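You operate a simulated robot arm through the tools that you are given. There is no shell and no other tool. Be economical: measure what you need, move in short steps, check, and stop when the job is done.

The job below is to be done with a simulated robot arm. You get a single attempt, and the scene is never put back.

Task
Put things in order on the top of the centre table. At the end: the blue-line bowl stands where the cream small dough ball stood; the yellow oil bottle stands where the blue-line bowl stood; the silver red-cap shaker stands on top of the white dial; the silver sieve (marked "COARSE") from the top of the centre table stands where the yellow oil bottle stood; the cream small dough ball stands where the silver red-cap shaker stood; whatever was shut is shut again. Leave all else as you found it, and nothing knocked over.

Only the result counts: the job must be done as asked and must still hold three seconds after the hand-in. Knocking over, shifting, dropping, spilling or breaking anything else fails it. A push-on lid holds only when it is set on centred and level and pressed home; a screw cap is set on level and turned clockwise until tight.

Robot
A 6-joint arm with a two-finger parallel gripper, fixed in place. Base frame: the origin is at the foot of the arm, x ahead of it, y to its left, z up; the work surface is at about z = 0. Units: mm, rad, N and s.
With the tool pointing down near the work surface it reaches from about 160 to 420 mm from the base axis. Its first joint turns from -1.152 to 1.152 rad. Payload 1.57 kg.
The tool frame sits at the grasp point between the pads (the TCP): z along the fingers, y along the line on which they close. The tips reach 30 mm beyond it. The gripper opens to 80 mm. The fingers are 17 mm wide and 12 mm thick; the gripper's body (40 by 82 mm) begins 80 mm behind the TCP.
Orientation is told as [roll, pitch, yaw] about the base's x, y, z axes, in that order, counted from this pose: with the fingers straight down and closing along the base's y, the tool's x points along the base's -x, its y along +y and its z along -z.

Tools
- The arm moves only by the tool play_rows. Its argument "moves" is a list of rows, each a list of 3 entries, a list of its own where there are three numbers: the shift along the base's x, y, z in units of 25 mm (1.0 is 25 mm), then the turn, a rotation vector about the base's x, y, z in units of 6 degrees (1.0 is 6 degrees), then the opening in per cent of the stroke, from 0 (shut) to 100 (fully open). In form: [[[tx, ty, tz], [ax, ay, az], gripper], ...]. A call has 1 to 12 rows; each row shifts and turns the commanded pose from where the row before left it. A call with a number of a shift or a turn outside -1 to 1 is refused whole. A row lasts 0.2 s, in which the tool goes at most 50 mm and 0.15 rad; a call with a longer step from one row to the next is refused whole, and so is a gripper value outside its range. Where a pose cannot be reached the arm comes as near as it can. A force on the tool above 40 N (or 10 N above the force at the start of the call, whichever is more), or a blocked arm, ends the call early, and 0.2 s more pass. The fingers move at their own pace (about 153 mm/s each) and stop on an object; they squeeze with about 33 N. The grip force told is the motor's: it shows also when the fingers shut on nothing. Time passes only in rows, and 0.2 s behind the last, so rows that do not move let the fingers close. It gives the time, the measured TCP pose, the force on the tool (base axes), the opening and the grip force at its end, in the units of the frame above (readings bear some noise), with the torque about the TCP (base axes, N m) and any sound that the robot's microphone picked up.
- Cameras (640 x 400 px; columns grow to the right, rows downward): "scene" is fixed at [31.9, -322.5, 417.4]; the picture's right is [0.92, -0.39, 0.00], its down [-0.25, -0.59, -0.77] and it looks along [0.30, 0.70, -0.64] (base axes); focal length 214 px, centre (320, 200). "wrist" rides on the gripper at [72, -7, -122] in the tool frame; the picture's right is [0.09, 1.00, 0.00], its down [-0.84, 0.08, -0.54] and it looks along [-0.54, 0.05, 0.84] (tool axes); focal length 238 px, centre (320, 200).
- grab_frame(camera): a new picture of that camera. It takes no simulated time.
- pixel_to_xyz(camera, pixels): for up to 12 pixels [column, row] of the newest picture of that camera ("zoom" is the newest enlarged one), the place [x, y, z] in the base frame of the surface seen there, good to about 3 mm. It takes no simulated time.
- close_up(camera, box): a new picture of the part [left, top, right, bottom] of that camera's present view, enlarged. It takes no simulated time.
- close_job(): hands the job in; it is judged then, once.

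Go step by step. Measure first, check grasps and placings, and put right what went wrong. The budget is 80 turns and 34 pictures, counting those below and the enlarged ones. Unless the task says otherwise, let go and move clear before handing in, and close with one line.

The tools are called after "Emit:" as a command line: name --argument value ..., lists and objects as JSON in quotes. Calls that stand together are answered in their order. play_rows: Moves the arm, as the interface text tells. Its arguments: {"type":"object","properties":{"moves":{"type":"array","items":{"type":"array"}}},"required":["moves"]} The other tools are called the same way: grab_frame (camera) takes a picture; pixel_to_xyz (camera, pixels) gives the place of the surface under pixels of a picture; close_up (camera, box) takes an enlarged picture of a part of a camera's view; close_job () hands the job in.

At the start:

```text
clock: 0.0
eef_pos: [229.7, -2.2, 281.3]
tool_rot: [0.0, -0.001, -0.002]
wrist_force: [-0.4, -0.5, 0.0]
ft_torque: [-0.01, -0.02, 0.01]
gripper_width: 80.1
grasp_force: 0.1
```

scene: 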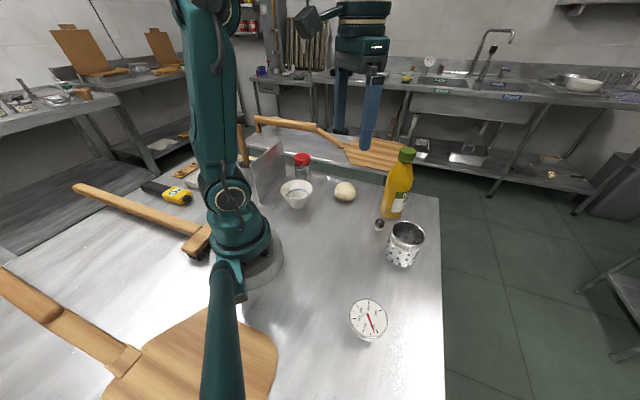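
wrist: 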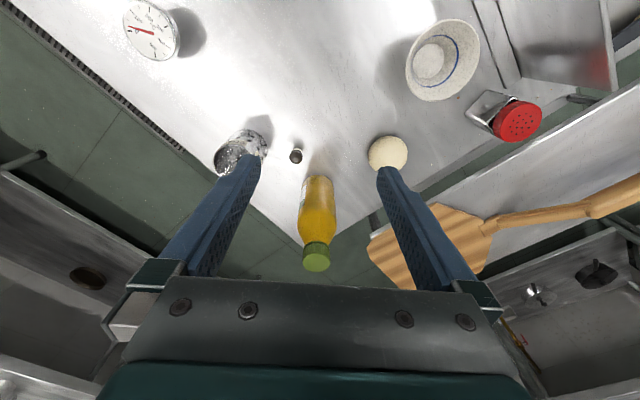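

The pictures show the bowl near (296,193), dough (345,191), bottle (397,185), sieve (405,243), dial (368,320) and shaker (302,165) in the scene view. I'll enlarge and measure them.

Emit:
close_up --camera "scene" --box '[240, 130, 450, 270]'

Emit:
close_up --camera "wrist" --box '[100, 0, 580, 300]'

Emit:
pixel_to_xyz --camera "scene" --pixels '[[296, 188], [282, 186], [311, 188], [297, 206], [345, 184], [345, 199], [406, 152], [390, 213], [407, 230], [402, 262], [379, 225], [368, 318]]'

Emit:
pixel_to_xyz --camera "wrist" --pixels '[[388, 152], [518, 120], [432, 60], [316, 258], [318, 200], [240, 150], [297, 155], [150, 30], [490, 110], [315, 185], [530, 60], [575, 60]]'

```text
2.86 times, centred on (345, 200) of scene
```

zoom: 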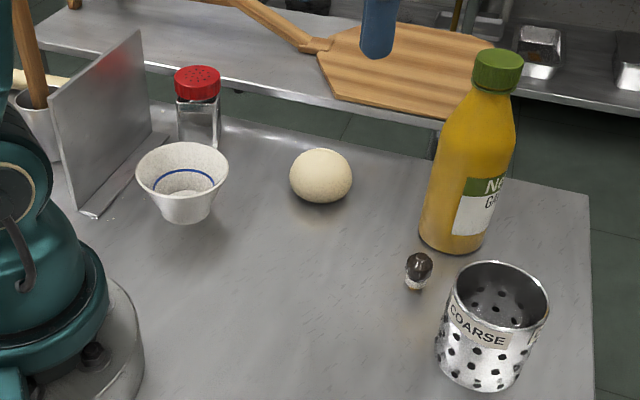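

```text
1.33 times, centred on (340, 150) of wrist
```

zoom: 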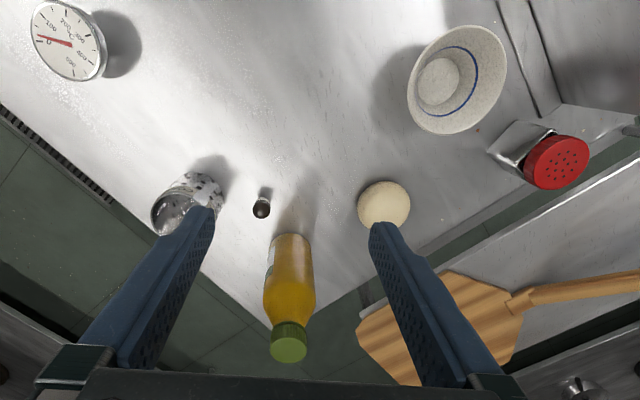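

```text
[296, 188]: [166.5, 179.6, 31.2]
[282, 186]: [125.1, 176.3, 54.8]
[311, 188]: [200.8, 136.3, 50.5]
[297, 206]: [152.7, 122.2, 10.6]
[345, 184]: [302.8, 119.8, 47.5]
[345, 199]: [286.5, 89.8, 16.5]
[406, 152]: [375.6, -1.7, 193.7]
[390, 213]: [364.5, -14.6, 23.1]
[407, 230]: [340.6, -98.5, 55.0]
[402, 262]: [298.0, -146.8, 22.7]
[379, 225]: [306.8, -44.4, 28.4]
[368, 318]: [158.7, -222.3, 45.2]
```

```text
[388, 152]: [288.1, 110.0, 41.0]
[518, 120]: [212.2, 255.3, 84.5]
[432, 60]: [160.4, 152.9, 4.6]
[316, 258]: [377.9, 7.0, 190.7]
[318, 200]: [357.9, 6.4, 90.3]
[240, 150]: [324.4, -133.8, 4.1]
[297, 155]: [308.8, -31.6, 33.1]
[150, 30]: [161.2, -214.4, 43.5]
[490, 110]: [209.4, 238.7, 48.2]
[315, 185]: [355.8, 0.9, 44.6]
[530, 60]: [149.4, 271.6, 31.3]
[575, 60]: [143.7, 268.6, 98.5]
```

The layout is a chain with no buffer needed: shaker→dial, dough→shaker spot, bowl→dough spot, bottle→bowl spot, sieve→bottle spot. Now I measure the dial, shaker, panel and rims more closely.

Emit:
close_up --camera "scene" --box '[320, 280, 416, 340]'

Emit:
pixel_to_xyz --camera "scene" --pixels '[[302, 157], [296, 157], [309, 158], [303, 153], [304, 176], [268, 205], [252, 165], [285, 143], [368, 303], [368, 332], [353, 318], [383, 318]]'

Emit:
pixel_to_xyz --camera "wrist" --pixels '[[407, 60], [478, 50], [440, 22], [440, 99], [370, 152], [407, 152], [388, 137], [302, 215], [334, 215], [498, 122], [540, 118], [518, 100]]'

Emit:
pixel_to_xyz --camera "zoom" --pixels '[[320, 130], [320, 350], [320, 250], [220, 250], [420, 250], [300, 380], [350, 390]]'

```text
6.67 times, centred on (368, 310) of scene
```

zoom: 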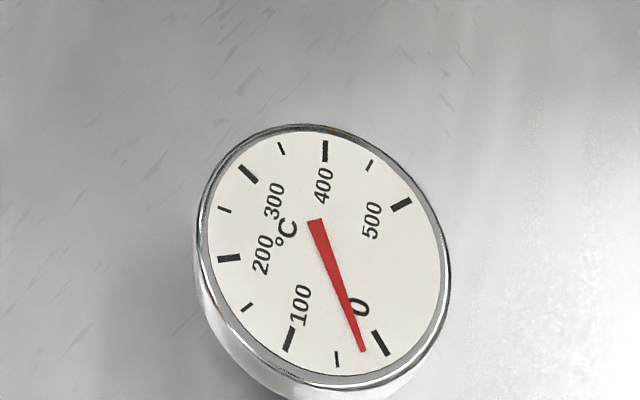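

```text
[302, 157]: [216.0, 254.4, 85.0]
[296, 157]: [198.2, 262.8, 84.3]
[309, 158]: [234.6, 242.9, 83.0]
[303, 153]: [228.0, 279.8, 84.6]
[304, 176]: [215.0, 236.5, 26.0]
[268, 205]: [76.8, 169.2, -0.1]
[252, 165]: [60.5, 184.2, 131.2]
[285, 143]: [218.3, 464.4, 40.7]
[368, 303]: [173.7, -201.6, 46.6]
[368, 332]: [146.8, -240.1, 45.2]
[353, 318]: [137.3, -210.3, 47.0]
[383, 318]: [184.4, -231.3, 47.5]
```

```text
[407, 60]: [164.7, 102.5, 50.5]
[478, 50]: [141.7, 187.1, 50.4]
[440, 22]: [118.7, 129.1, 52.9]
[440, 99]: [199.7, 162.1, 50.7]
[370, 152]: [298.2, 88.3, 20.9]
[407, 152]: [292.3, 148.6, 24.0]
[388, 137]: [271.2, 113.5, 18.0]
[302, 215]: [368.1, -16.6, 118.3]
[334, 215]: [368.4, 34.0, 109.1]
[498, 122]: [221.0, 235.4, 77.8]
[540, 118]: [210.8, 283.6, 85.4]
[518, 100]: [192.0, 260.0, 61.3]
```

```text
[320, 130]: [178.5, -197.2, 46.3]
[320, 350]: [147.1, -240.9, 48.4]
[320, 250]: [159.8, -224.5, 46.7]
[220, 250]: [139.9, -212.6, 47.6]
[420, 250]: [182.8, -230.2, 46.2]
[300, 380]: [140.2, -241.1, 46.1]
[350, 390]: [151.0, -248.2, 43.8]
```

Dial face is level at z≈46.5, centred about (162,-220), and the shaker's cap is near (214,258). I'll go above the shaker and look with the wrist camera.

Emit:
play_rows --moves '[[[-0.3, 0.95, 0], [0, 0, 1], 100], [[-0.3, 0.95, 0], [0, 0, 1], 100], [[-0.3, 0.95, 0], [0, 0, 1], 100], [[-0.3, 0.95, 0], [0, 0, 1], 100], [[-0.2, 0.95, 0], [0, 0, 1], 100], [[-0.2, 0.95, 0], [0, 0, 1], 100], [[-0.2, 0.95, 0], [0, 0, 1], 100], [[-0.1, 0.95, 0], [0, 0, 1], 100], [[0, 0.95, -0.5], [0, 0, 0], 100], [[0, 0.5, -0.5], [0, 0, 0], 100]]'

Emit:
grab_frame --camera "wrist"

```text
clock: 2.2
eef_pos: [183.1, 225.0, 256.7]
tool_rot: [0.0, -0.002, 0.835]
wrist_force: [-0.4, 0.6, 0.1]
ft_torque: [-0.01, 0.01, 0.0]
gripper_width: 80.1
grasp_force: 0.1
```

```text
28 pictures are left
```

wrist: 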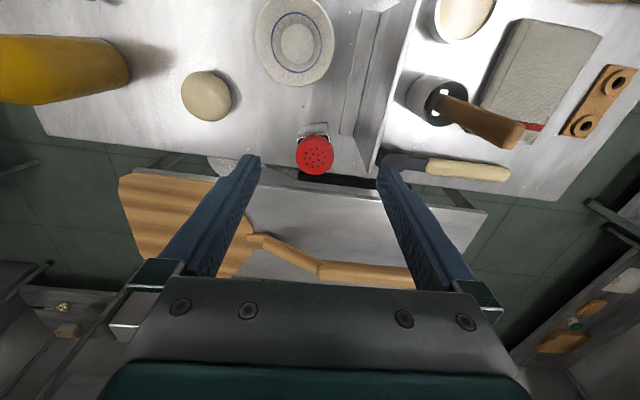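

The shaker cap is at (314,155), with the panel at (370,120) to its right in this view. I'll enlarge and measure.

Emit:
close_up --camera "wrist" --box '[240, 80, 400, 180]'

Emit:
pixel_to_xyz --camera "wrist" --pixels '[[314, 150], [296, 152], [333, 152], [314, 136], [314, 173], [299, 135], [327, 134], [347, 130], [376, 145], [362, 10], [380, 10], [371, 172]]'

Emit:
pixel_to_xyz --camera "wrist" --pixels '[[255, 30], [334, 30], [295, -1], [295, 85], [297, 45], [182, 96], [231, 96], [207, 71], [207, 121], [207, 96], [355, 130], [300, 128]]'

```text
4.00 times, centred on (320, 130) of wrist
```

zoom: 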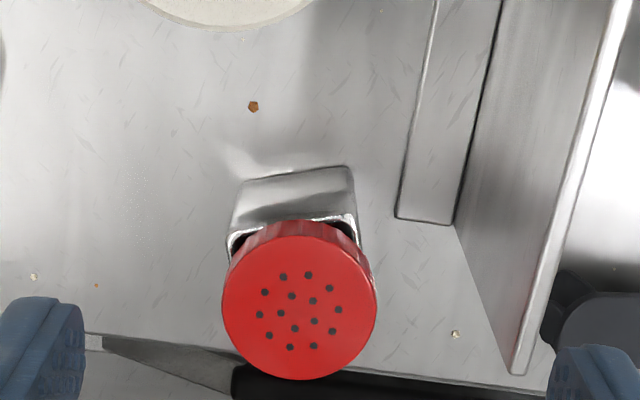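

```text
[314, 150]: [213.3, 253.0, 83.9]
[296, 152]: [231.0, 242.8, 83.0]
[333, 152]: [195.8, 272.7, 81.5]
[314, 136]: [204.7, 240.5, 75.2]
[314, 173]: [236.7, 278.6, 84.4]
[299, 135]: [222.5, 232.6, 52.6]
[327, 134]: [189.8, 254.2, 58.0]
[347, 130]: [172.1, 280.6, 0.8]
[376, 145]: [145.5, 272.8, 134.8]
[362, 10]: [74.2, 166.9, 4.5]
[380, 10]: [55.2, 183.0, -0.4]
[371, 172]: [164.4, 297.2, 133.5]
```

```text
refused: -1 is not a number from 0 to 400
```

Cap is about 45 mm wide with a nearly aligned square body. I'll get the body's base corners, the bowl and the dough from this view.

Emit:
pixel_to_xyz --camera "zoom" --pixels '[[243, 178], [350, 165], [300, 308], [225, 305], [376, 305], [300, 376], [235, 225], [355, 210], [400, 215], [453, 222], [517, 370], [300, 238]]'

Emit:
pixel_to_xyz --camera "wrist" --pixels '[[257, 35], [332, 35], [295, 4], [295, 84], [297, 45], [184, 96], [230, 96], [207, 72], [207, 119], [207, 96], [300, 65], [280, 35]]'

```text
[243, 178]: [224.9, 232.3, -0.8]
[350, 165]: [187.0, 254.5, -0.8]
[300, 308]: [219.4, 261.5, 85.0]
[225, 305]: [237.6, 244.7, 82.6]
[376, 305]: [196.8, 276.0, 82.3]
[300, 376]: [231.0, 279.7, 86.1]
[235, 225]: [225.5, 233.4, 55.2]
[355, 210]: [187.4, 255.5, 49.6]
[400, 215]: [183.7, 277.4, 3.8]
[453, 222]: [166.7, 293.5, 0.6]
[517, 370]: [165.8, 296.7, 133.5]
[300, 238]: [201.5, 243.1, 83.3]
```

```text
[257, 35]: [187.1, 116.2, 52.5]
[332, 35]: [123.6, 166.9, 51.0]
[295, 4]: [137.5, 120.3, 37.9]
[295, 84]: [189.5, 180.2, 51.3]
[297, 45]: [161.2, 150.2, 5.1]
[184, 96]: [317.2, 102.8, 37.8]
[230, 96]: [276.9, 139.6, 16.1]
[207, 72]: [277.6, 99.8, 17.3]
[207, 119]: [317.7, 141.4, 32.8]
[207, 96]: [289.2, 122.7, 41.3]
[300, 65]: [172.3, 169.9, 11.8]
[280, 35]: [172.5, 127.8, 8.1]
```

Shaker: square body ~44 mm, centre ≈(218,262), turned ~60°, cap z≈60–86; panel is ~60 mm off along the closing line, so there's room. I'll align and descend, gripping at the cap height.

Emit:
play_rows --moves '[[[0.7, 0.74, 0], [0, 0, 1], 88], [[0.7, 0.74, 0], [0, 0, 1], 88], [[0, 0, -1], [0, 0, 0], 88], [[0, 0, -1], [0, 0, 0], 88], [[0, 0, -1], [0, 0, 0], 88], [[0, 0, -1], [0, 0, 0], 88], [[0, 0, -1], [0, 0, 0], 88]]'

Emit:
grab_frame --camera "wrist"

```text
clock: 3.8
eef_pos: [214.3, 254.8, 125.3]
tool_rot: [0.0, -0.003, 1.045]
wrist_force: [-0.1, 0.5, -0.1]
ft_torque: [0.01, -0.01, -0.01]
gripper_width: 70.6
grasp_force: 0.1
out of reach, approached as far as the arm can: row 2
```

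```text
26 pictures are left
```

wrist: 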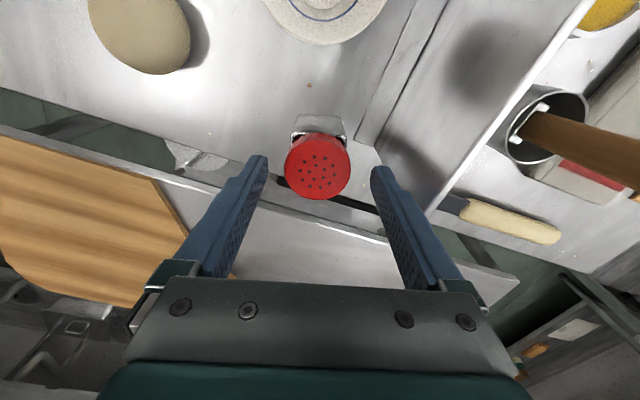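

The tool is centred laterally on the cap (318,165), about 7 mm short radially. I'll go down 40 mm and correct the radial offset.

Emit:
play_rows --moves '[[[0, 0, -1], [0, 0, 0], 88], [[0.15, 0.28, -0.6], [0, 0, 0], 88]]'

```text
clock: 4.4
eef_pos: [217.5, 260.8, 85.5]
tool_rot: [0.001, -0.001, 1.045]
wrist_force: [-0.7, 0.3, -0.8]
ft_torque: [0.0, -0.03, 0.01]
gripper_width: 70.4
grasp_force: 0.1
```

Emit:
play_rows --moves '[[[0, 0.04, -0.65], [0, 0, 0], 88], [[0, 0, 0], [0, 0, 0], 0], [[0, 0, 0], [0, 0, 0], 0], [[0, 0, 0], [0, 0, 0], 0]]'

Emit:
grab_frame --camera "wrist"

```text
clock: 5.4
eef_pos: [216.2, 262.0, 71.8]
tool_rot: [0.0, -0.001, 1.045]
wrist_force: [1.6, -0.3, 4.6]
ft_torque: [-0.06, -0.02, 0.02]
gripper_width: 49.7
grasp_force: 33.1
```

```text
25 pictures are left
```

wrist: 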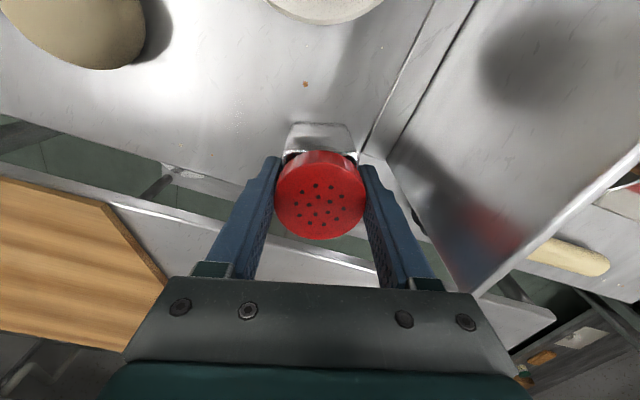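

Cap gripped at 49.7 mm. I lift and check that the body comes along.

Emit:
play_rows --moves '[[[0, 0, 0.4], [0, 0, 0], 0], [[0, 0, 0.8], [0, 0, 0], 0], [[0, 0, 1], [0, 0, 0], 0], [[0, 0, 1], [0, 0, 0], 0]]'

Emit:
grab_frame --camera "wrist"

```text
clock: 6.4
eef_pos: [216.7, 260.5, 150.5]
tool_rot: [0.001, 0.0, 1.046]
wrist_force: [0.4, -0.1, -1.0]
ft_torque: [0.0, -0.01, -0.01]
gripper_width: 49.6
grasp_force: 32.8
```

```text
24 pictures are left
```

wrist: 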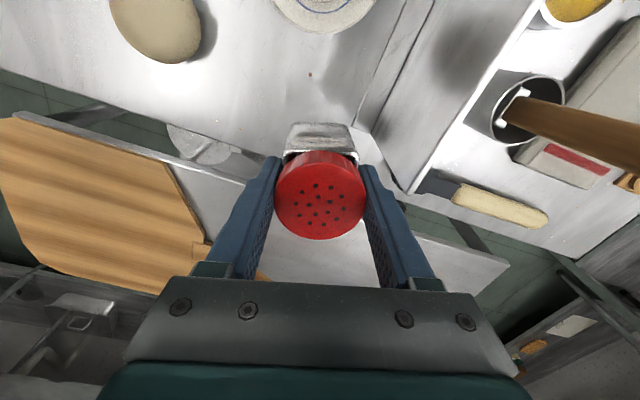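

The body came along with the cap. Now I carry it over to the dial, swinging around the base at safe height.

Emit:
play_rows --moves '[[[0, -0.5, 1], [0, 0, -0.85], 0], [[0.05, -1, 0.5], [0, 0, -0.85], 0], [[0.1, -1, 0], [0, 0, -0.85], 0], [[0.1, -1, 0], [0, 0, -0.85], 0], [[0.1, -1, 0], [0, 0, -0.85], 0], [[0.1, -1, 0], [0, 0, -0.85], 0], [[0.1, -1, 0], [0, 0, -0.85], 0], [[0.1, -1, 0], [0, 0, -0.85], 0], [[0.1, -1, 0], [0, 0, -0.85], 0], [[0.1, -1, 0], [0, 0, -0.85], 0], [[0, -1, 0], [0, 0, -0.85], 0]]'

Emit:
play_rows --moves '[[[-0.3, -1, 0], [0, 0, -0.85], 0], [[-0.3, -1, 0], [0, 0, -0.85], 0], [[-0.3, -1, 0], [0, 0, -0.85], 0], [[-0.3, -1, 0], [0, 0, -0.85], 0], [[-0.3, -1, 0], [0, 0, -0.85], 0], [[-0.3, -1, 0], [0, 0, -0.85], 0], [[-0.4, -0.7, 0], [0, 0, -0.85], 0], [[-0.4, -0.5, 0], [0, 0, -0.85], 0], [[0, 0, 0], [0, 0, 0], 0]]'

Emit:
grab_frame --camera "wrist"

```text
clock: 8.8
eef_pos: [236.9, -1.0, 188.4]
tool_rot: [-0.001, -0.001, 0.067]
wrist_force: [0.2, 0.1, -1.5]
ft_torque: [0.02, 0.01, -0.01]
gripper_width: 49.6
grasp_force: 33.0
```

```text
clock: 10.8
eef_pos: [174.2, -181.6, 186.8]
tool_rot: [0.0, -0.002, -0.646]
wrist_force: [0.1, 0.3, -1.6]
ft_torque: [-0.01, 0.02, -0.05]
gripper_width: 49.5
grasp_force: 32.8
```

```text
23 pictures are left
```

wrist: 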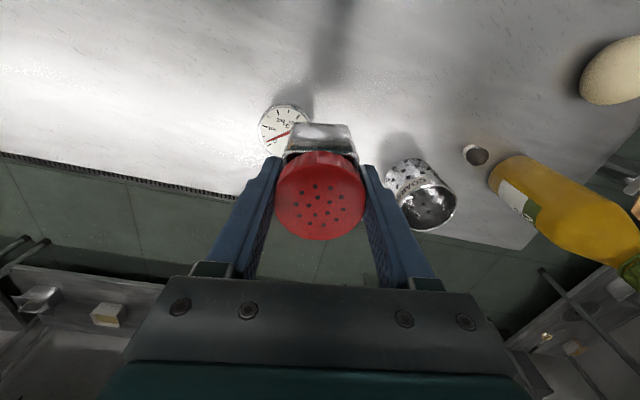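

The shaker hangs upright; the dial is seen at (284,128). I check its position from here.

Emit:
pixel_to_xyz --camera "wrist" --pixels '[[283, 106], [262, 130], [284, 128], [271, 112], [270, 150], [303, 115]]'

```text
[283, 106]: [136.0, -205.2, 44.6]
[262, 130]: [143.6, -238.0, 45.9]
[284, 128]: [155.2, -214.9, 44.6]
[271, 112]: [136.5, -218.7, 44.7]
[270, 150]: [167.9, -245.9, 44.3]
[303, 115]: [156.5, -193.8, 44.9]
```

Dial centre ≈(160,-220), face z≈45.5; placing needs TCP z≈117. I move over and lower to about 125.

Emit:
play_rows --moves '[[[-0.28, -0.77, 0], [0, 0, -0.5], 0], [[-0.29, -0.77, 0], [0, 0, -0.5], 0], [[0, 0, -1], [0, 0, 0], 0], [[0, 0, -1], [0, 0, 0], 0], [[0, 0, -0.4], [0, 0, 0], 0], [[0, 0, 0], [0, 0, 0], 0]]'

Emit:
close_up --camera "scene" --box '[290, 200, 450, 360]'

```text
clock: 12.2
eef_pos: [160.7, -217.6, 126.9]
tool_rot: [0.001, -0.001, -0.751]
wrist_force: [-0.2, 0.2, -1.2]
ft_torque: [-0.01, 0.01, 0.03]
gripper_width: 49.5
grasp_force: 33.0
```

```text
2.50 times, centred on (370, 280) of scene
```

zoom: 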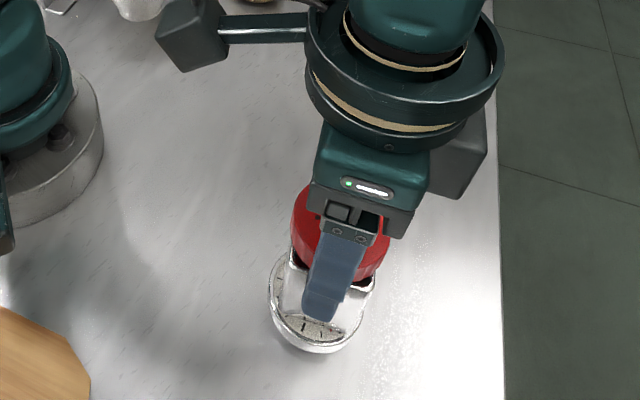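

The shaker sits over the dial face. I lower in small steps until contact shows in the force.

Emit:
play_rows --moves '[[[0, -0.08, -0.2], [0, 0, 0], 0], [[0, 0, -0.1], [0, 0, 0], 0], [[0, 0, 0], [0, 0, 0], 0]]'

Emit:
play_rows --moves '[[[0, 0, -0.06], [0, 0, 0], 0], [[0, 0, 0], [0, 0, 0], 0]]'

```text
clock: 13.0
eef_pos: [159.9, -221.2, 120.7]
tool_rot: [0.0, 0.0, -0.75]
wrist_force: [-0.4, -0.9, -1.6]
ft_torque: [0.0, -0.01, -0.02]
gripper_width: 49.7
grasp_force: 33.0
```

```text
clock: 13.6
eef_pos: [160.4, -220.9, 118.9]
tool_rot: [0.0, 0.001, -0.75]
wrist_force: [0.1, 0.4, -1.0]
ft_torque: [0.02, -0.02, -0.02]
gripper_width: 49.4
grasp_force: 32.9
```

Emit:
play_rows --moves '[[[0, 0, -0.05], [0, 0, 0], 0], [[0, 0, 0], [0, 0, 0], 0]]'

Emit:
play_rows --moves '[[[0, 0, -0.04], [0, 0, 0], 0], [[0, 0, 0], [0, 0, 0], 0]]'

```text
clock: 14.2
eef_pos: [159.2, -221.3, 117.3]
tool_rot: [-0.002, 0.0, -0.751]
wrist_force: [0.7, -0.4, -0.5]
ft_torque: [-0.02, 0.02, 0.0]
gripper_width: 49.4
grasp_force: 33.5
```

```text
clock: 14.8
eef_pos: [159.0, -221.1, 115.9]
tool_rot: [0.001, 0.001, -0.751]
wrist_force: [0.3, 0.3, -1.0]
ft_torque: [0.02, 0.0, 0.03]
gripper_width: 49.3
grasp_force: 33.5
```

No contact yet at 115.9; I continue in 1 mm steps.

Emit:
play_rows --moves '[[[0, 0, -0.04], [0, 0, 0], 0], [[0, 0, 0], [0, 0, 0], 0]]'

Emit:
play_rows --moves '[[[0, 0, -0.04], [0, 0, 0], 0], [[0, 0, 0], [0, 0, 0], 0]]'

```text
clock: 15.4
eef_pos: [159.4, -221.9, 115.4]
tool_rot: [-0.002, -0.001, -0.751]
wrist_force: [-0.2, 1.0, 0.1]
ft_torque: [0.01, -0.02, 0.0]
gripper_width: 49.6
grasp_force: 33.4
```

```text
clock: 16.0
eef_pos: [159.3, -222.3, 115.9]
tool_rot: [0.001, -0.001, -0.747]
wrist_force: [0.2, -0.8, 3.1]
ft_torque: [-0.06, -0.07, -0.02]
gripper_width: 49.5
grasp_force: 33.2
```

Contact (Fz +3.1). I release and rise.

Emit:
play_rows --moves '[[[0, 0, 0], [0, 0, 0], 75], [[0, 0, 0], [0, 0, 0], 85], [[0, 0, 1], [0, 0, 0], 85], [[0, 0, 1], [0, 0, 0], 85], [[0, 0, 1], [0, 0, 0], 90], [[0, 0.5, 1], [0, 0, 0], 100]]'

Emit:
grab_frame --camera "wrist"

```text
clock: 17.4
eef_pos: [157.7, -207.6, 215.5]
tool_rot: [0.0, -0.002, -0.751]
wrist_force: [0.6, -0.4, 0.1]
ft_torque: [0.02, 0.02, 0.0]
gripper_width: 79.7
grasp_force: 0.0
```

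```text
21 pictures are left
```

wrist: 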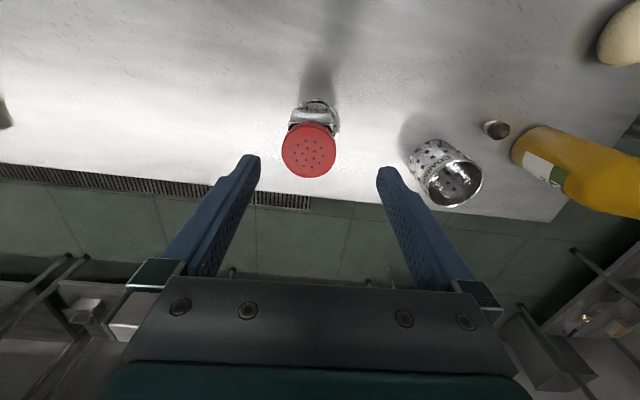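

The shaker stands on the dial. Next, over to the dough ball.

Emit:
play_rows --moves '[[[0.6, 1, 0], [0, 0, 0.9], 100], [[0.6, 1, 0], [0, 0, 0.9], 100], [[0.6, 1, 0], [0, 0, 0.9], 100], [[0.6, 1, 0], [0, 0, 0.9], 100], [[0.6, 1, 0], [0, 0, 0.9], 100], [[0.6, 1, 0], [0, 0, 0.9], 100], [[0, 1, 0], [0, 0, 0.9], 100], [[0, 1, 0], [0, 0, 0.9], 100], [[0, 1, 0], [0, 0, 0.9], 100], [[0, 1, 0], [0, 0, 0.9], 100], [[0.4, 1, -0.3], [0, 0, 0.9], 100], [[0.5, 0.8, -0.3], [0, 0, 0.9], 100]]'

Emit:
grab_frame --camera "wrist"

```text
clock: 20.0
eef_pos: [269.6, 86.2, 199.5]
tool_rot: [0.0, -0.003, 0.384]
wrist_force: [-0.7, 0.5, -0.2]
ft_torque: [0.03, -0.01, -0.02]
gripper_width: 79.6
grasp_force: 0.1
```

```text
20 pictures are left
```

wrist: 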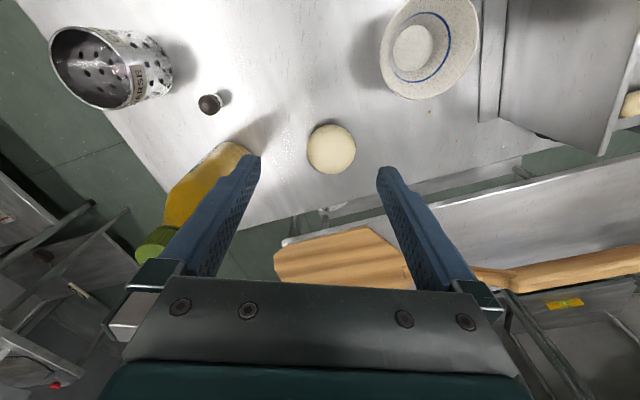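

Dough seen at (331,149). Measuring its outline and the table contact.

Emit:
pixel_to_xyz --camera "wrist" --pixels '[[308, 149], [354, 149], [331, 126], [331, 172], [331, 149], [310, 135], [352, 135], [331, 160], [388, 40], [476, 40], [430, 2], [425, 99]]'

```text
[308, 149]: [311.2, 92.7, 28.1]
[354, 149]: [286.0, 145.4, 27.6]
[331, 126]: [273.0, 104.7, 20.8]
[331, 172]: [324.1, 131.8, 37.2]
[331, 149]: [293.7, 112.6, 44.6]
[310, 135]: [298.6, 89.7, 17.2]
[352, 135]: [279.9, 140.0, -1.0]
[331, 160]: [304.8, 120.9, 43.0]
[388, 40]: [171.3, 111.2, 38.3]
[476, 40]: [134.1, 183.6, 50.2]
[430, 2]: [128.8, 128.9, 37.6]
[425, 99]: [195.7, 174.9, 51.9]
```

Dough centre ≈(298,119), ~56 mm wide, ~47 tall. I centre over it and go down to TCP z≈36.

Emit:
play_rows --moves '[[[0.57, 0.66, -0.5], [0, 0, 0], 100], [[0.57, 0.65, -0.5], [0, 0, 0], 100], [[0, 0, -1], [0, 0, 0], 100], [[0, 0, -1], [0, 0, 0], 100], [[0, 0, -1], [0, 0, 0], 100], [[0, 0, -1], [0, 0, 0], 100], [[0, 0, -0.9], [0, 0, 0], 100], [[0, 0, -0.6], [0, 0, 0], 100], [[0, 0, 0], [0, 0, 0], 100]]'

Emit:
grab_frame --camera "wrist"

```text
clock: 22.0
eef_pos: [301.3, 120.1, 34.6]
tool_rot: [0.0, 0.001, 0.381]
wrist_force: [-0.1, -0.6, 0.2]
ft_torque: [-0.01, 0.0, 0.01]
gripper_width: 79.9
grasp_force: 0.0
```

```text
19 pictures are left
```

wrist: 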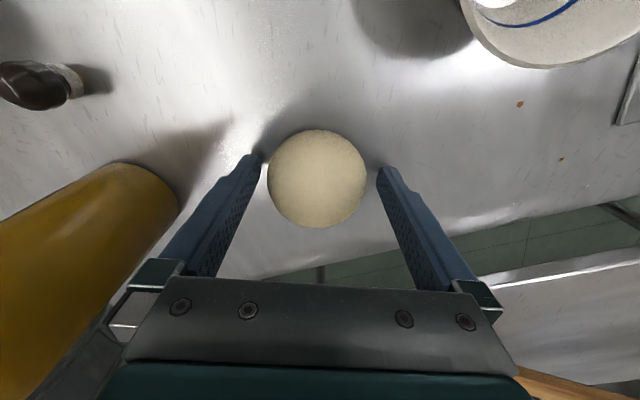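

Ball centred laterally (317,178), about 3 mm toward the base; I correct and close.

Emit:
play_rows --moves '[[[-0.12, -0.05, 0], [0, 0, 0], 100], [[0, 0, 0], [0, 0, 0], 0], [[0, 0, 0], [0, 0, 0], 0], [[0, 0, 0], [0, 0, 0], 0], [[0, 0, 0.4], [0, 0, 0], 0], [[0, 0, 1], [0, 0, 0], 0], [[0, 0, 1], [0, 0, 0], 0], [[0, 0, 1], [0, 0, 0], 0]]'

Emit:
grab_frame --camera "wrist"

```text
clock: 23.8
eef_pos: [297.8, 119.4, 123.7]
tool_rot: [-0.001, 0.0, 0.38]
wrist_force: [0.3, -0.6, -0.5]
ft_torque: [0.01, -0.01, 0.0]
gripper_width: 64.6
grasp_force: 33.0
```

```text
18 pictures are left
```

wrist: 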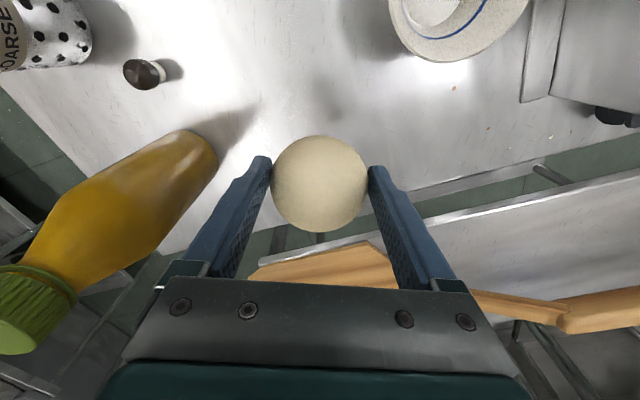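

Dough held (64.6 mm). I carry it to the shaker's spot (217,262), yaw 40° so the fingers clear the bookend's flange and panel.

Emit:
play_rows --moves '[[[-0.54, 0.95, 0], [0, 0, 0.75], 0], [[-0.54, 0.95, 0], [0, 0, 0.75], 0], [[-0.54, 0.95, 0], [0, 0, 0.75], 0], [[-0.54, 0.95, 0], [0, 0, 0.75], 0], [[-0.54, 0.95, 0], [0, 0, 0], 0], [[-0.54, 0.95, -0.5], [0, 0, 0], 0], [[0, 0, -1], [0, 0, 0], 0], [[0, 0, 0], [0, 0, 0], 0]]'

Emit:
grab_frame --camera "wrist"

```text
clock: 25.6
eef_pos: [213.8, 261.9, 82.8]
tool_rot: [0.001, -0.001, 0.697]
wrist_force: [-0.7, -0.2, -0.8]
ft_torque: [0.02, 0.0, -0.01]
gripper_width: 65.1
grasp_force: 33.2
```

```text
17 pictures are left
```

wrist: 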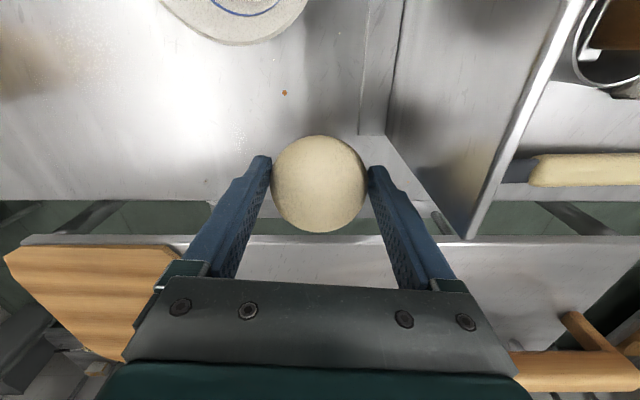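

Well clear of the panel. Shift +3 mm in x and lower.

Emit:
play_rows --moves '[[[0.13, 0, -0.8], [0, 0, 0], 0], [[0, 0, -0.8], [0, 0, 0], 0], [[0, 0, -0.2], [0, 0, 0], 0], [[0, 0, 0], [0, 0, 0], 0]]'

Emit:
play_rows --moves '[[[0, 0, -0.06], [0, 0, 0], 0], [[0, 0, 0], [0, 0, 0], 0]]'

```text
clock: 26.6
eef_pos: [217.9, 260.5, 39.4]
tool_rot: [-0.001, 0.0, 0.695]
wrist_force: [-0.6, 0.1, -0.2]
ft_torque: [0.01, 0.03, -0.01]
gripper_width: 64.7
grasp_force: 33.5
```

```text
clock: 27.2
eef_pos: [217.7, 259.3, 38.3]
tool_rot: [-0.002, -0.001, 0.696]
wrist_force: [-1.0, 0.2, 0.4]
ft_torque: [0.03, -0.02, -0.01]
gripper_width: 64.8
grasp_force: 33.2
```

Emit:
play_rows --moves '[[[0, 0.06, -0.06], [0, 0, 0], 0], [[0, 0, 0], [0, 0, 0], 0]]'

Emit:
play_rows --moves '[[[0, 0, -0.05], [0, 0, 0], 0], [[0, 0, 0], [0, 0, 0], 0]]'

```text
clock: 27.8
eef_pos: [219.9, 261.9, 37.8]
tool_rot: [0.001, -0.001, 0.694]
wrist_force: [0.7, -0.1, -0.2]
ft_torque: [-0.02, 0.02, -0.01]
gripper_width: 64.9
grasp_force: 33.0
```

```text
clock: 28.4
eef_pos: [218.3, 262.9, 37.1]
tool_rot: [-0.001, -0.001, 0.696]
wrist_force: [-6.7, -6.6, 23.0]
ft_torque: [-0.2, 0.02, -0.01]
gripper_width: 65.0
grasp_force: 32.9
```

Contact with the table (Fz 23, contact point under the TCP). I ease up slightly, open to 75 mm and look.

Emit:
play_rows --moves '[[[0, 0, 0.03], [0, 0, 0], 0], [[0, 0, 0], [0, 0, 92], 92]]'

```text
refused: 92 is not a number from -1 to 1
```

Emit:
play_rows --moves '[[[0, 0, 0.03], [0, 0, 0], 0], [[0, 0, 0], [0, 0, 0], 92], [[0, 0, 0], [0, 0, 0], 92]]'

Emit:
grab_frame --camera "wrist"

```text
clock: 29.2
eef_pos: [219.3, 262.9, 35.2]
tool_rot: [0.001, -0.002, 0.694]
wrist_force: [0.2, 0.3, -0.2]
ft_torque: [0.0, -0.01, 0.0]
gripper_width: 73.7
grasp_force: 0.0
```

```text
16 pictures are left
```

wrist: 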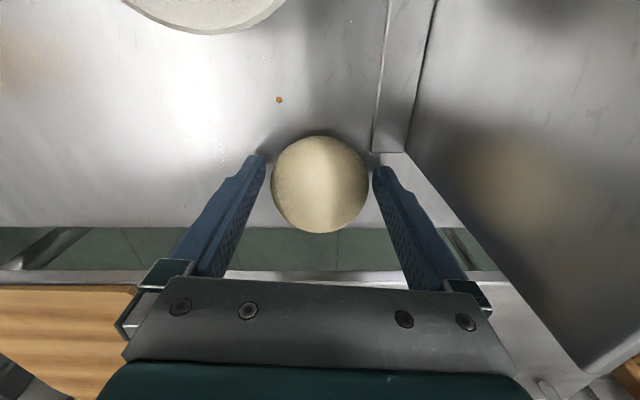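

The dough stands freely between the open fingers. I rise straight up, then go over near the bowl to look at it.

Emit:
play_rows --moves '[[[0, 0, 0.5], [0, 0, 0], 92], [[0, 0, 1], [0, 0, 0], 92], [[0, 0, 1], [0, 0, 0], 92], [[0, 0, 1], [0, 0, 0], 92], [[-0.1, -0.5, 1], [0, 0, 0], 92], [[-0.1, -1, 0.7], [0, 0, -0.8], 92], [[-0.1, -1, 0], [0, 0, -0.8], 92], [[-0.1, -1, 0], [0, 0, -0.8], 60], [[-0.1, -1, 0], [0, 0, -0.8], 40], [[0, -1, 0], [0, 0, 0], 30], [[0, -0.5, 0], [0, 0, 0], 30]]'

Emit:
grab_frame --camera "wrist"

```text
clock: 31.6
eef_pos: [208.3, 110.4, 165.7]
tool_rot: [0.001, -0.001, 0.36]
wrist_force: [-0.9, 0.0, 0.3]
ft_torque: [-0.01, 0.01, 0.03]
gripper_width: 24.0
grasp_force: 0.0
```

```text
15 pictures are left
```

wrist: 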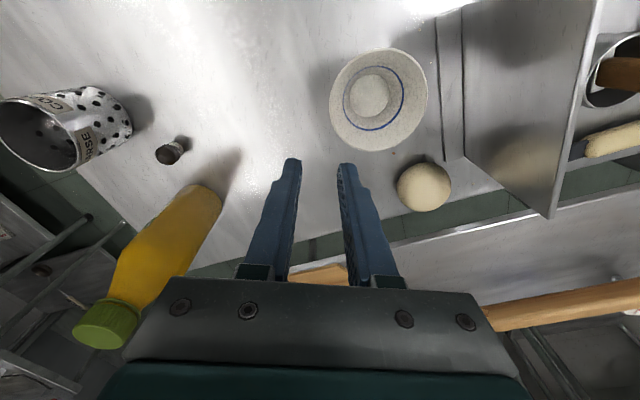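

Both dough (424,187) and bowl (378,98) are clearly visible. I measure the bowl's rim and base, and confirm the dough's spot.

Emit:
pixel_to_xyz --camera "wrist" --pixels '[[331, 105], [425, 90], [375, 50], [380, 148], [350, 62], [411, 132], [345, 138], [369, 96], [390, 96], [348, 97], [424, 187], [424, 165]]'

Emit:
close_up --camera "wrist" --box '[300, 30, 460, 230]'

```text
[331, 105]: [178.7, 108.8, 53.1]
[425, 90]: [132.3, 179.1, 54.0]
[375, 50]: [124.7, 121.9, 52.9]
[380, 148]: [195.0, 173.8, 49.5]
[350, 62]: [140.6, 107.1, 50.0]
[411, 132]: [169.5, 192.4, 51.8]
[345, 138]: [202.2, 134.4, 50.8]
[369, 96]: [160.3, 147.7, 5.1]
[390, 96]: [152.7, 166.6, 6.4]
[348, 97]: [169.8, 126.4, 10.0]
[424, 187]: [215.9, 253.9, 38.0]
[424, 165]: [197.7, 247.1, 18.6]
```

```text
2.00 times, centred on (380, 130) of wrist
```

zoom: 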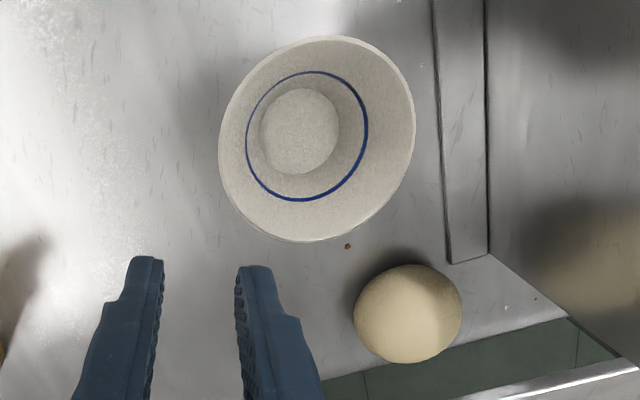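

Bowl: centre (160,148), rim radius 44 at z≈52, wall slope ~24°. I'll grip the rim on the -y side with the tool tilted 22° along the wall; first the pre-grasp pose.

Emit:
play_rows --moves '[[[-0.27, -0.19, -0.4], [0.865, 0.31, 0], 30], [[-0.27, -0.19, -0.7], [0.865, 0.31, 0], 30], [[-0.27, -0.19, -0.8], [0.865, 0.31, 0], 30], [[-0.27, -0.19, -0.8], [0.865, 0.31, 0], 30], [[0, 0, 0], [0, 0, 0], 30]]'

Emit:
grab_frame --camera "wrist"

```text
clock: 32.8
eef_pos: [178.7, 92.5, 99.2]
tool_rot: [0.385, -0.007, 0.358]
wrist_force: [0.5, -0.3, 0.0]
ft_torque: [0.02, 0.0, -0.02]
gripper_width: 24.1
grasp_force: 0.0
```

```text
13 pictures are left
```

wrist: 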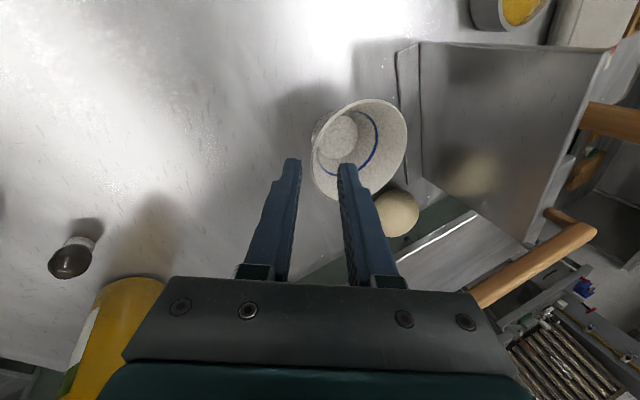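

The right finger is aligned inside the rim and the left outside. I move along the tool axis to the grip point.

Emit:
play_rows --moves '[[[-0.08, 0.26, -0.76], [0, 0, 0], 30], [[-0.08, 0.26, -0.76], [0, 0, 0], 30], [[-0.07, 0.26, -0.72], [0, 0, 0], 30], [[0, 0, 0], [0, 0, 0], 30]]'

Emit:
grab_frame --camera "wrist"

```text
clock: 33.8
eef_pos: [173.4, 113.1, 42.7]
tool_rot: [0.383, -0.007, 0.358]
wrist_force: [0.7, -0.3, 0.2]
ft_torque: [-0.01, 0.0, 0.02]
gripper_width: 24.2
grasp_force: 0.1
```

```text
12 pictures are left
```

wrist: 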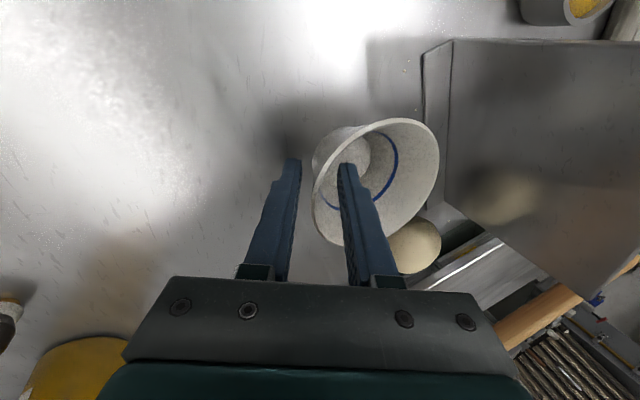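

The wall (313,185) lies between the fingers, centred. Close the gripper.

Emit:
play_rows --moves '[[[0, 0, 0], [0, 0, 0], 15], [[0, 0, 0], [0, 0, 0], 0], [[0, 0, 0], [0, 0, 0], 0], [[0, 0, 0], [0, 0, 0], 0]]'

Emit:
grab_frame --camera "wrist"

```text
clock: 34.8
eef_pos: [173.3, 111.8, 44.5]
tool_rot: [0.385, -0.01, 0.357]
wrist_force: [1.9, 5.7, 15.6]
ft_torque: [1.16, 0.38, -0.28]
gripper_width: 6.9
grasp_force: 26.2
```

```text
11 pictures are left
```

wrist: 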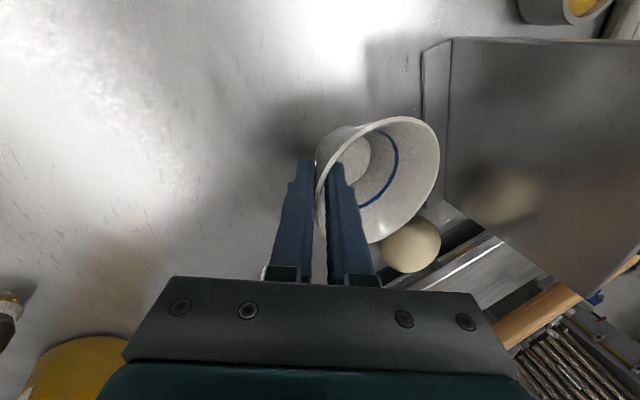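

Bowl gripped at 6.9 mm wall. Lift and inspect.

Emit:
play_rows --moves '[[[0, 0, 0.3], [0, 0, 0], 0], [[0, 0, 0.7], [0, 0, 0], 0], [[0, 0, 1], [0, 0, 0], 0], [[0, 0, 1], [0, 0, 0], 0], [[0, 0, 0], [0, 0, 0], 0]]'

Emit:
close_up --camera "scene" --box '[240, 100, 400, 220]'

```text
clock: 36.0
eef_pos: [173.8, 113.8, 116.8]
tool_rot: [0.383, -0.007, 0.363]
wrist_force: [0.4, 0.3, -1.2]
ft_torque: [-0.06, -0.07, 0.05]
gripper_width: 6.2
grasp_force: 26.6
```

```text
3.33 times, centred on (320, 160) of scene
```

zoom: 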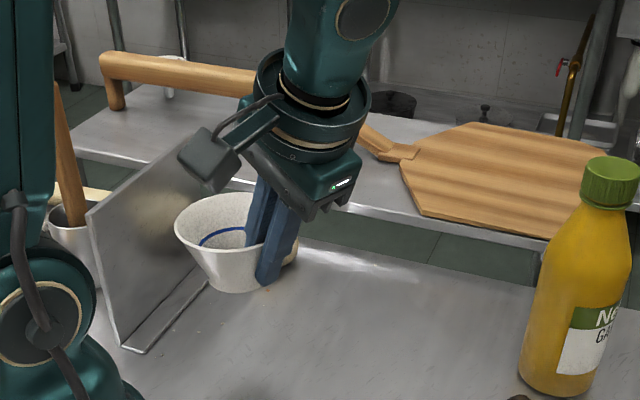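

Bowl lifted; I measure its rim to see its tilt.

Emit:
pixel_to_xyz --camera "zoom" --pixels '[[177, 230], [188, 212], [205, 200], [230, 194], [248, 194], [178, 238], [190, 247], [215, 252], [240, 250], [205, 285], [225, 290], [240, 292]]'

```text
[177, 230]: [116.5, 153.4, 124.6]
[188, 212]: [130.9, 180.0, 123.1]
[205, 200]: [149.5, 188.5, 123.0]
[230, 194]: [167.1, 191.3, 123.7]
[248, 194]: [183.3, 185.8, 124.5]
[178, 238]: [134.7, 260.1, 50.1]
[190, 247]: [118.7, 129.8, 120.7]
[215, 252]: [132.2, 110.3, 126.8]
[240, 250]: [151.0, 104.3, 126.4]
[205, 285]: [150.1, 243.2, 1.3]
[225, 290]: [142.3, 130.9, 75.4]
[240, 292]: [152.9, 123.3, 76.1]
```

Rim is level within ~2° (far side lower); centre still offset (-14,34) from the TCP. I level it and carry it to (298,119), turning -45° to keep the hand away from the bottle.

Emit:
play_rows --moves '[[[0.5, 0, 0.3], [0.35, 0, 0], 0], [[0.6, 0, 0], [0, 0, -0.95], 0], [[0.6, -0.1, 0], [0, 0, -0.95], 0], [[0.6, -0.2, 0], [0, 0, -0.95], 0], [[0.6, -0.2, 0], [0, 0, -0.95], 0], [[0.6, -0.2, 0], [0, 0, -0.95], 0], [[0.5, -0.2, 0], [0, 0, -0.95], 0], [[0.4, -0.2, -0.3], [0, 0, -0.95], 0], [[0, 0, -0.5], [0, 0, -0.85], 0], [[0, 0, 0], [0, 0, 0], 0]]'

Emit:
close_up --camera "scene" --box '[280, 100, 440, 220]'

```text
clock: 38.2
eef_pos: [283.8, 85.3, 105.9]
tool_rot: [0.42, -0.018, -0.43]
wrist_force: [-0.4, -0.5, -1.1]
ft_torque: [-0.08, 0.04, 0.01]
gripper_width: 6.6
grasp_force: 25.7
```

```text
3.33 times, centred on (360, 160) of scene
```

zoom: 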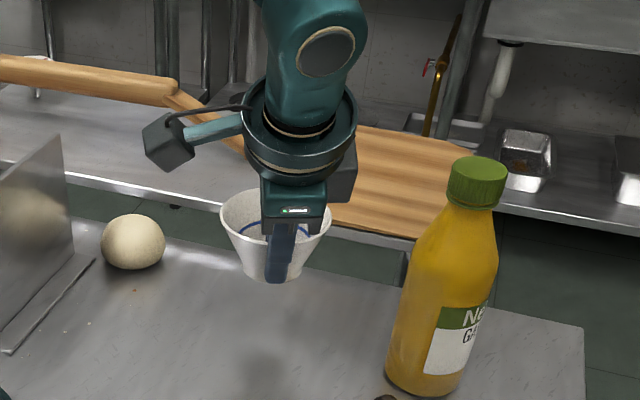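

Emit:
pixel_to_xyz --camera "zoom" --pixels '[[222, 208], [230, 198], [242, 192], [254, 191], [224, 220], [240, 232], [329, 222], [320, 232], [305, 236], [255, 237], [329, 213], [133, 240]]'

```text
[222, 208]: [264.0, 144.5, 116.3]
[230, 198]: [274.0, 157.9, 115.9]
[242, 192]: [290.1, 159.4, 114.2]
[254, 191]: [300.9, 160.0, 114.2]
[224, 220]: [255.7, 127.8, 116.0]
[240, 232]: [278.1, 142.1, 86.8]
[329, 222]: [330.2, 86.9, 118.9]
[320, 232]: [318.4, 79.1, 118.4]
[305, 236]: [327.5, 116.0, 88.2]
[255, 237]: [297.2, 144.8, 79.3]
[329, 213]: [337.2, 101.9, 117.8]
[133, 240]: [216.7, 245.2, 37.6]
```

Bowl centre is (298,117), tilted ~3° with the far side low. I level 2.5°, shift y +1.5, and lower to ~6 mm above the table.

Emit:
play_rows --moves '[[[0, 0.06, -0.5], [0.42, 0, 0], 0], [[0, 0, -1], [0, 0, 0], 0], [[0, 0, -0.6], [0, 0, 0], 0], [[0, 0, -0.2], [0, 0, 0], 0], [[0, 0, 0], [0, 0, 0], 0]]'

Emit:
play_rows --moves '[[[0, 0, -0.1], [0, 0, 0], 0], [[0, 0, 0], [0, 0, 0], 0]]'

```text
clock: 39.4
eef_pos: [283.9, 87.5, 49.1]
tool_rot: [0.458, -0.001, -0.428]
wrist_force: [0.9, -0.7, -1.7]
ft_torque: [-0.08, 0.01, -0.02]
gripper_width: 6.4
grasp_force: 26.5
```

```text
clock: 40.0
eef_pos: [283.9, 86.1, 45.4]
tool_rot: [0.46, -0.003, -0.429]
wrist_force: [-0.5, -0.4, -1.9]
ft_torque: [-0.03, 0.03, 0.0]
gripper_width: 6.4
grasp_force: 26.1
```

Emit:
play_rows --moves '[[[0, 0, -0.06], [0, 0, 0], 0], [[0, 0, 0], [0, 0, 0], 0]]'

Emit:
play_rows --moves '[[[0, 0, -0.05], [0, 0, 0], 0], [[0, 0, 0], [0, 0, 0], 0]]'

```text
clock: 40.6
eef_pos: [283.6, 87.3, 43.7]
tool_rot: [0.461, -0.001, -0.427]
wrist_force: [0.7, 0.2, -2.4]
ft_torque: [-0.06, 0.05, 0.02]
gripper_width: 6.4
grasp_force: 26.2
```

```text
clock: 41.2
eef_pos: [284.0, 86.6, 42.5]
tool_rot: [0.459, -0.002, -0.427]
wrist_force: [-0.3, -0.2, -1.2]
ft_torque: [-0.03, 0.03, 0.01]
gripper_width: 6.4
grasp_force: 25.8
```

Emit:
play_rows --moves '[[[0, 0, -0.05], [0, 0, 0], 0], [[0, 0, 0], [0, 0, 0], 0]]'

Emit:
play_rows --moves '[[[0, 0, -0.04], [0, 0, 0], 0], [[0, 0, 0], [0, 0, 0], 0]]'

```text
clock: 41.8
eef_pos: [284.4, 87.7, 41.2]
tool_rot: [0.46, -0.001, -0.426]
wrist_force: [-5.8, -3.4, 16.8]
ft_torque: [0.06, 0.17, 0.1]
gripper_width: 6.3
grasp_force: 25.9
```

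```text
clock: 42.4
eef_pos: [284.5, 86.7, 41.9]
tool_rot: [0.461, -0.003, -0.429]
wrist_force: [0.3, 2.6, 21.9]
ft_torque: [0.37, -0.1, 0.04]
gripper_width: 6.5
grasp_force: 26.3
```

Contact (Fz 17–22). I open slightly and withdraw along the tool axis.

Emit:
play_rows --moves '[[[0, 0, 0.02], [0, 0, 0], 15], [[0, 0, 0], [0, 0, 0], 28], [[0, 0, 0], [0, 0, 0], 28], [[-0.15, -0.32, 0.72], [0, 0, 0], 28], [[-0.15, -0.32, 0.72], [0, 0, 0], 28], [[-0.15, -0.32, 0.72], [0, 0, 0], 28], [[-0.15, -0.32, 0.72], [0, 0, 0], 28], [[0, 0, 1], [-0.9, 0, 0], 28], [[0, 0, 1], [-0.9, 0, 0], 28]]'

Emit:
close_up --camera "scene" --box '[240, 120, 440, 260]'

```text
clock: 44.4
eef_pos: [268.2, 55.8, 162.9]
tool_rot: [0.286, -0.081, -0.421]
wrist_force: [-0.4, 0.5, 0.6]
ft_torque: [0.03, -0.01, 0.0]
gripper_width: 22.3
grasp_force: 0.1
```

```text
2.86 times, centred on (340, 190) of scene
```

zoom: 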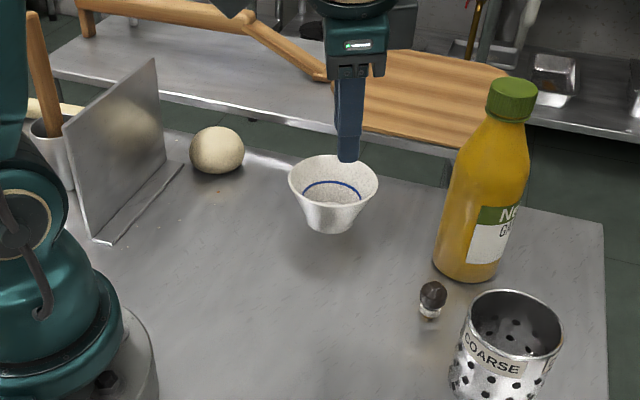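

Bowl and dough both stand. I check the bowl's place and measure the bottle.

Emit:
pixel_to_xyz --camera "zoom" --pixels '[[290, 178], [377, 182], [310, 159], [333, 203], [512, 88], [490, 95], [535, 95], [437, 240], [500, 250], [462, 277], [455, 170], [527, 175]]'

```text
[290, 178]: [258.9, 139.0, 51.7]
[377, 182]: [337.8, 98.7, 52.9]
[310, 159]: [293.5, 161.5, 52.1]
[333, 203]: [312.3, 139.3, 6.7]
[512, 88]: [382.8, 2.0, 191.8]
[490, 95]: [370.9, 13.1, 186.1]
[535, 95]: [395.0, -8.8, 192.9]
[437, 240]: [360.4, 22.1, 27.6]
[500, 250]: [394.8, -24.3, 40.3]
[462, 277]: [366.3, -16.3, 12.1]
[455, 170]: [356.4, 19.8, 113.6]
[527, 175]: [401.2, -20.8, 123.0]
```

Bowl centre is (298,119) as wanted. Next the bottle (≈(380,2), ⌀60, 194 tall): I straighten the tool, and will approach it horizontally at TCP z≈124.

Emit:
play_rows --moves '[[[0, -0.5, 0], [0, 0, 1], 28], [[0, -0.5, 0], [0, 0, 1], 28], [[0, -0.5, 0], [0, 0, 1], 50], [[0, -0.6, 0], [0, 0, 1], 80], [[0, 0, 0], [0, 0.77, 0], 100], [[0, 0, 0], [-0.91, 0, 0], 100], [[0, 0, 0], [-0.91, 0, 0], 100], [[0, 0, 0], [-0.91, 0, 0], 100], [[0, 0, -0.7], [0, 0, 0], 100], [[0, 0, -0.7], [0, 0, 0], 100]]'

Emit:
grab_frame --camera "wrist"

```text
clock: 46.6
eef_pos: [269.7, 3.2, 127.5]
tool_rot: [0.0, -0.002, -0.001]
wrist_force: [-0.4, -0.5, -0.6]
ft_torque: [0.02, 0.01, -0.02]
gripper_width: 80.0
grasp_force: 0.1
```

```text
7 pictures are left
```

wrist: 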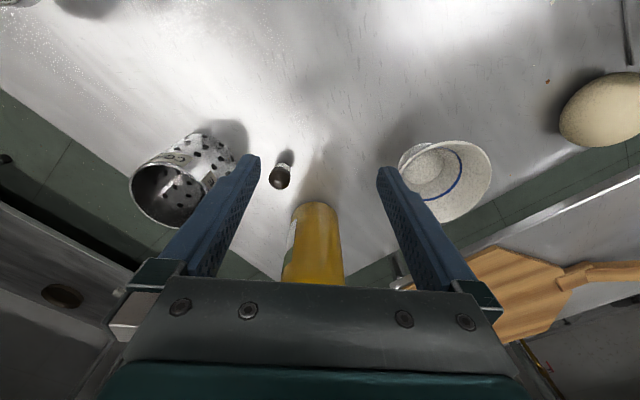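

Bottle base at (315,210), small knob at (280,175), sieve at (185,180). I measure them all from this picture.

Emit:
pixel_to_xyz --camera "wrist" --pixels '[[292, 215], [338, 215], [315, 205], [315, 225], [284, 265], [341, 265], [272, 175], [290, 175], [131, 185], [195, 195], [165, 162], [168, 225]]'

Emit:
pixel_to_xyz --camera "wrist" --pixels '[[217, 150], [195, 136], [232, 165], [215, 180], [140, 170], [185, 168], [200, 180], [150, 218]]'

```text
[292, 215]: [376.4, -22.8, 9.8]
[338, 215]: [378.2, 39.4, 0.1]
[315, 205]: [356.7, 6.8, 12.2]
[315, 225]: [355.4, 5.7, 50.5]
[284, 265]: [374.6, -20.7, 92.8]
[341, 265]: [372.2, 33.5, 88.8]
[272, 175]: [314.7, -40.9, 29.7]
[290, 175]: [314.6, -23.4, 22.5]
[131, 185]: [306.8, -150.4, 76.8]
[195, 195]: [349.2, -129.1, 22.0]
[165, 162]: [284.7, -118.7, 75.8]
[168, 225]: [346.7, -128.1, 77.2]
```

```text
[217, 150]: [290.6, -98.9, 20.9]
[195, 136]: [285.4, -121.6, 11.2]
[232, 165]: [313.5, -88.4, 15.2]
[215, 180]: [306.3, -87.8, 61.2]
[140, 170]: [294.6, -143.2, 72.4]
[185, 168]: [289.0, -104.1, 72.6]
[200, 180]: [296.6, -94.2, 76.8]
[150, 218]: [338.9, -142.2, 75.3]
```

Bottle centre ≈(382,5), r≈28; sieve centre (317,-119), r≈32, 76 tall. I advance horizontally with the fingers straddling the bottle.

Emit:
play_rows --moves '[[[0.9, 0.02, -0.1], [0, 0, 0], 100], [[0.9, 0.02, 0], [0, 0, 0], 100], [[0.9, 0.02, 0], [0, 0, 0], 100], [[0.9, 0.02, 0], [0, 0, 0], 100], [[0.9, 0.02, 0], [0, 0, 0], 100], [[0, 0, 0], [0, 0, 0], 100]]'

```text
clock: 48.0
eef_pos: [380.8, 5.0, 126.3]
tool_rot: [-0.003, 0.0, -0.002]
wrist_force: [0.6, 0.0, 0.8]
ft_torque: [-0.01, 0.01, -0.01]
gripper_width: 79.9
grasp_force: 0.0
```

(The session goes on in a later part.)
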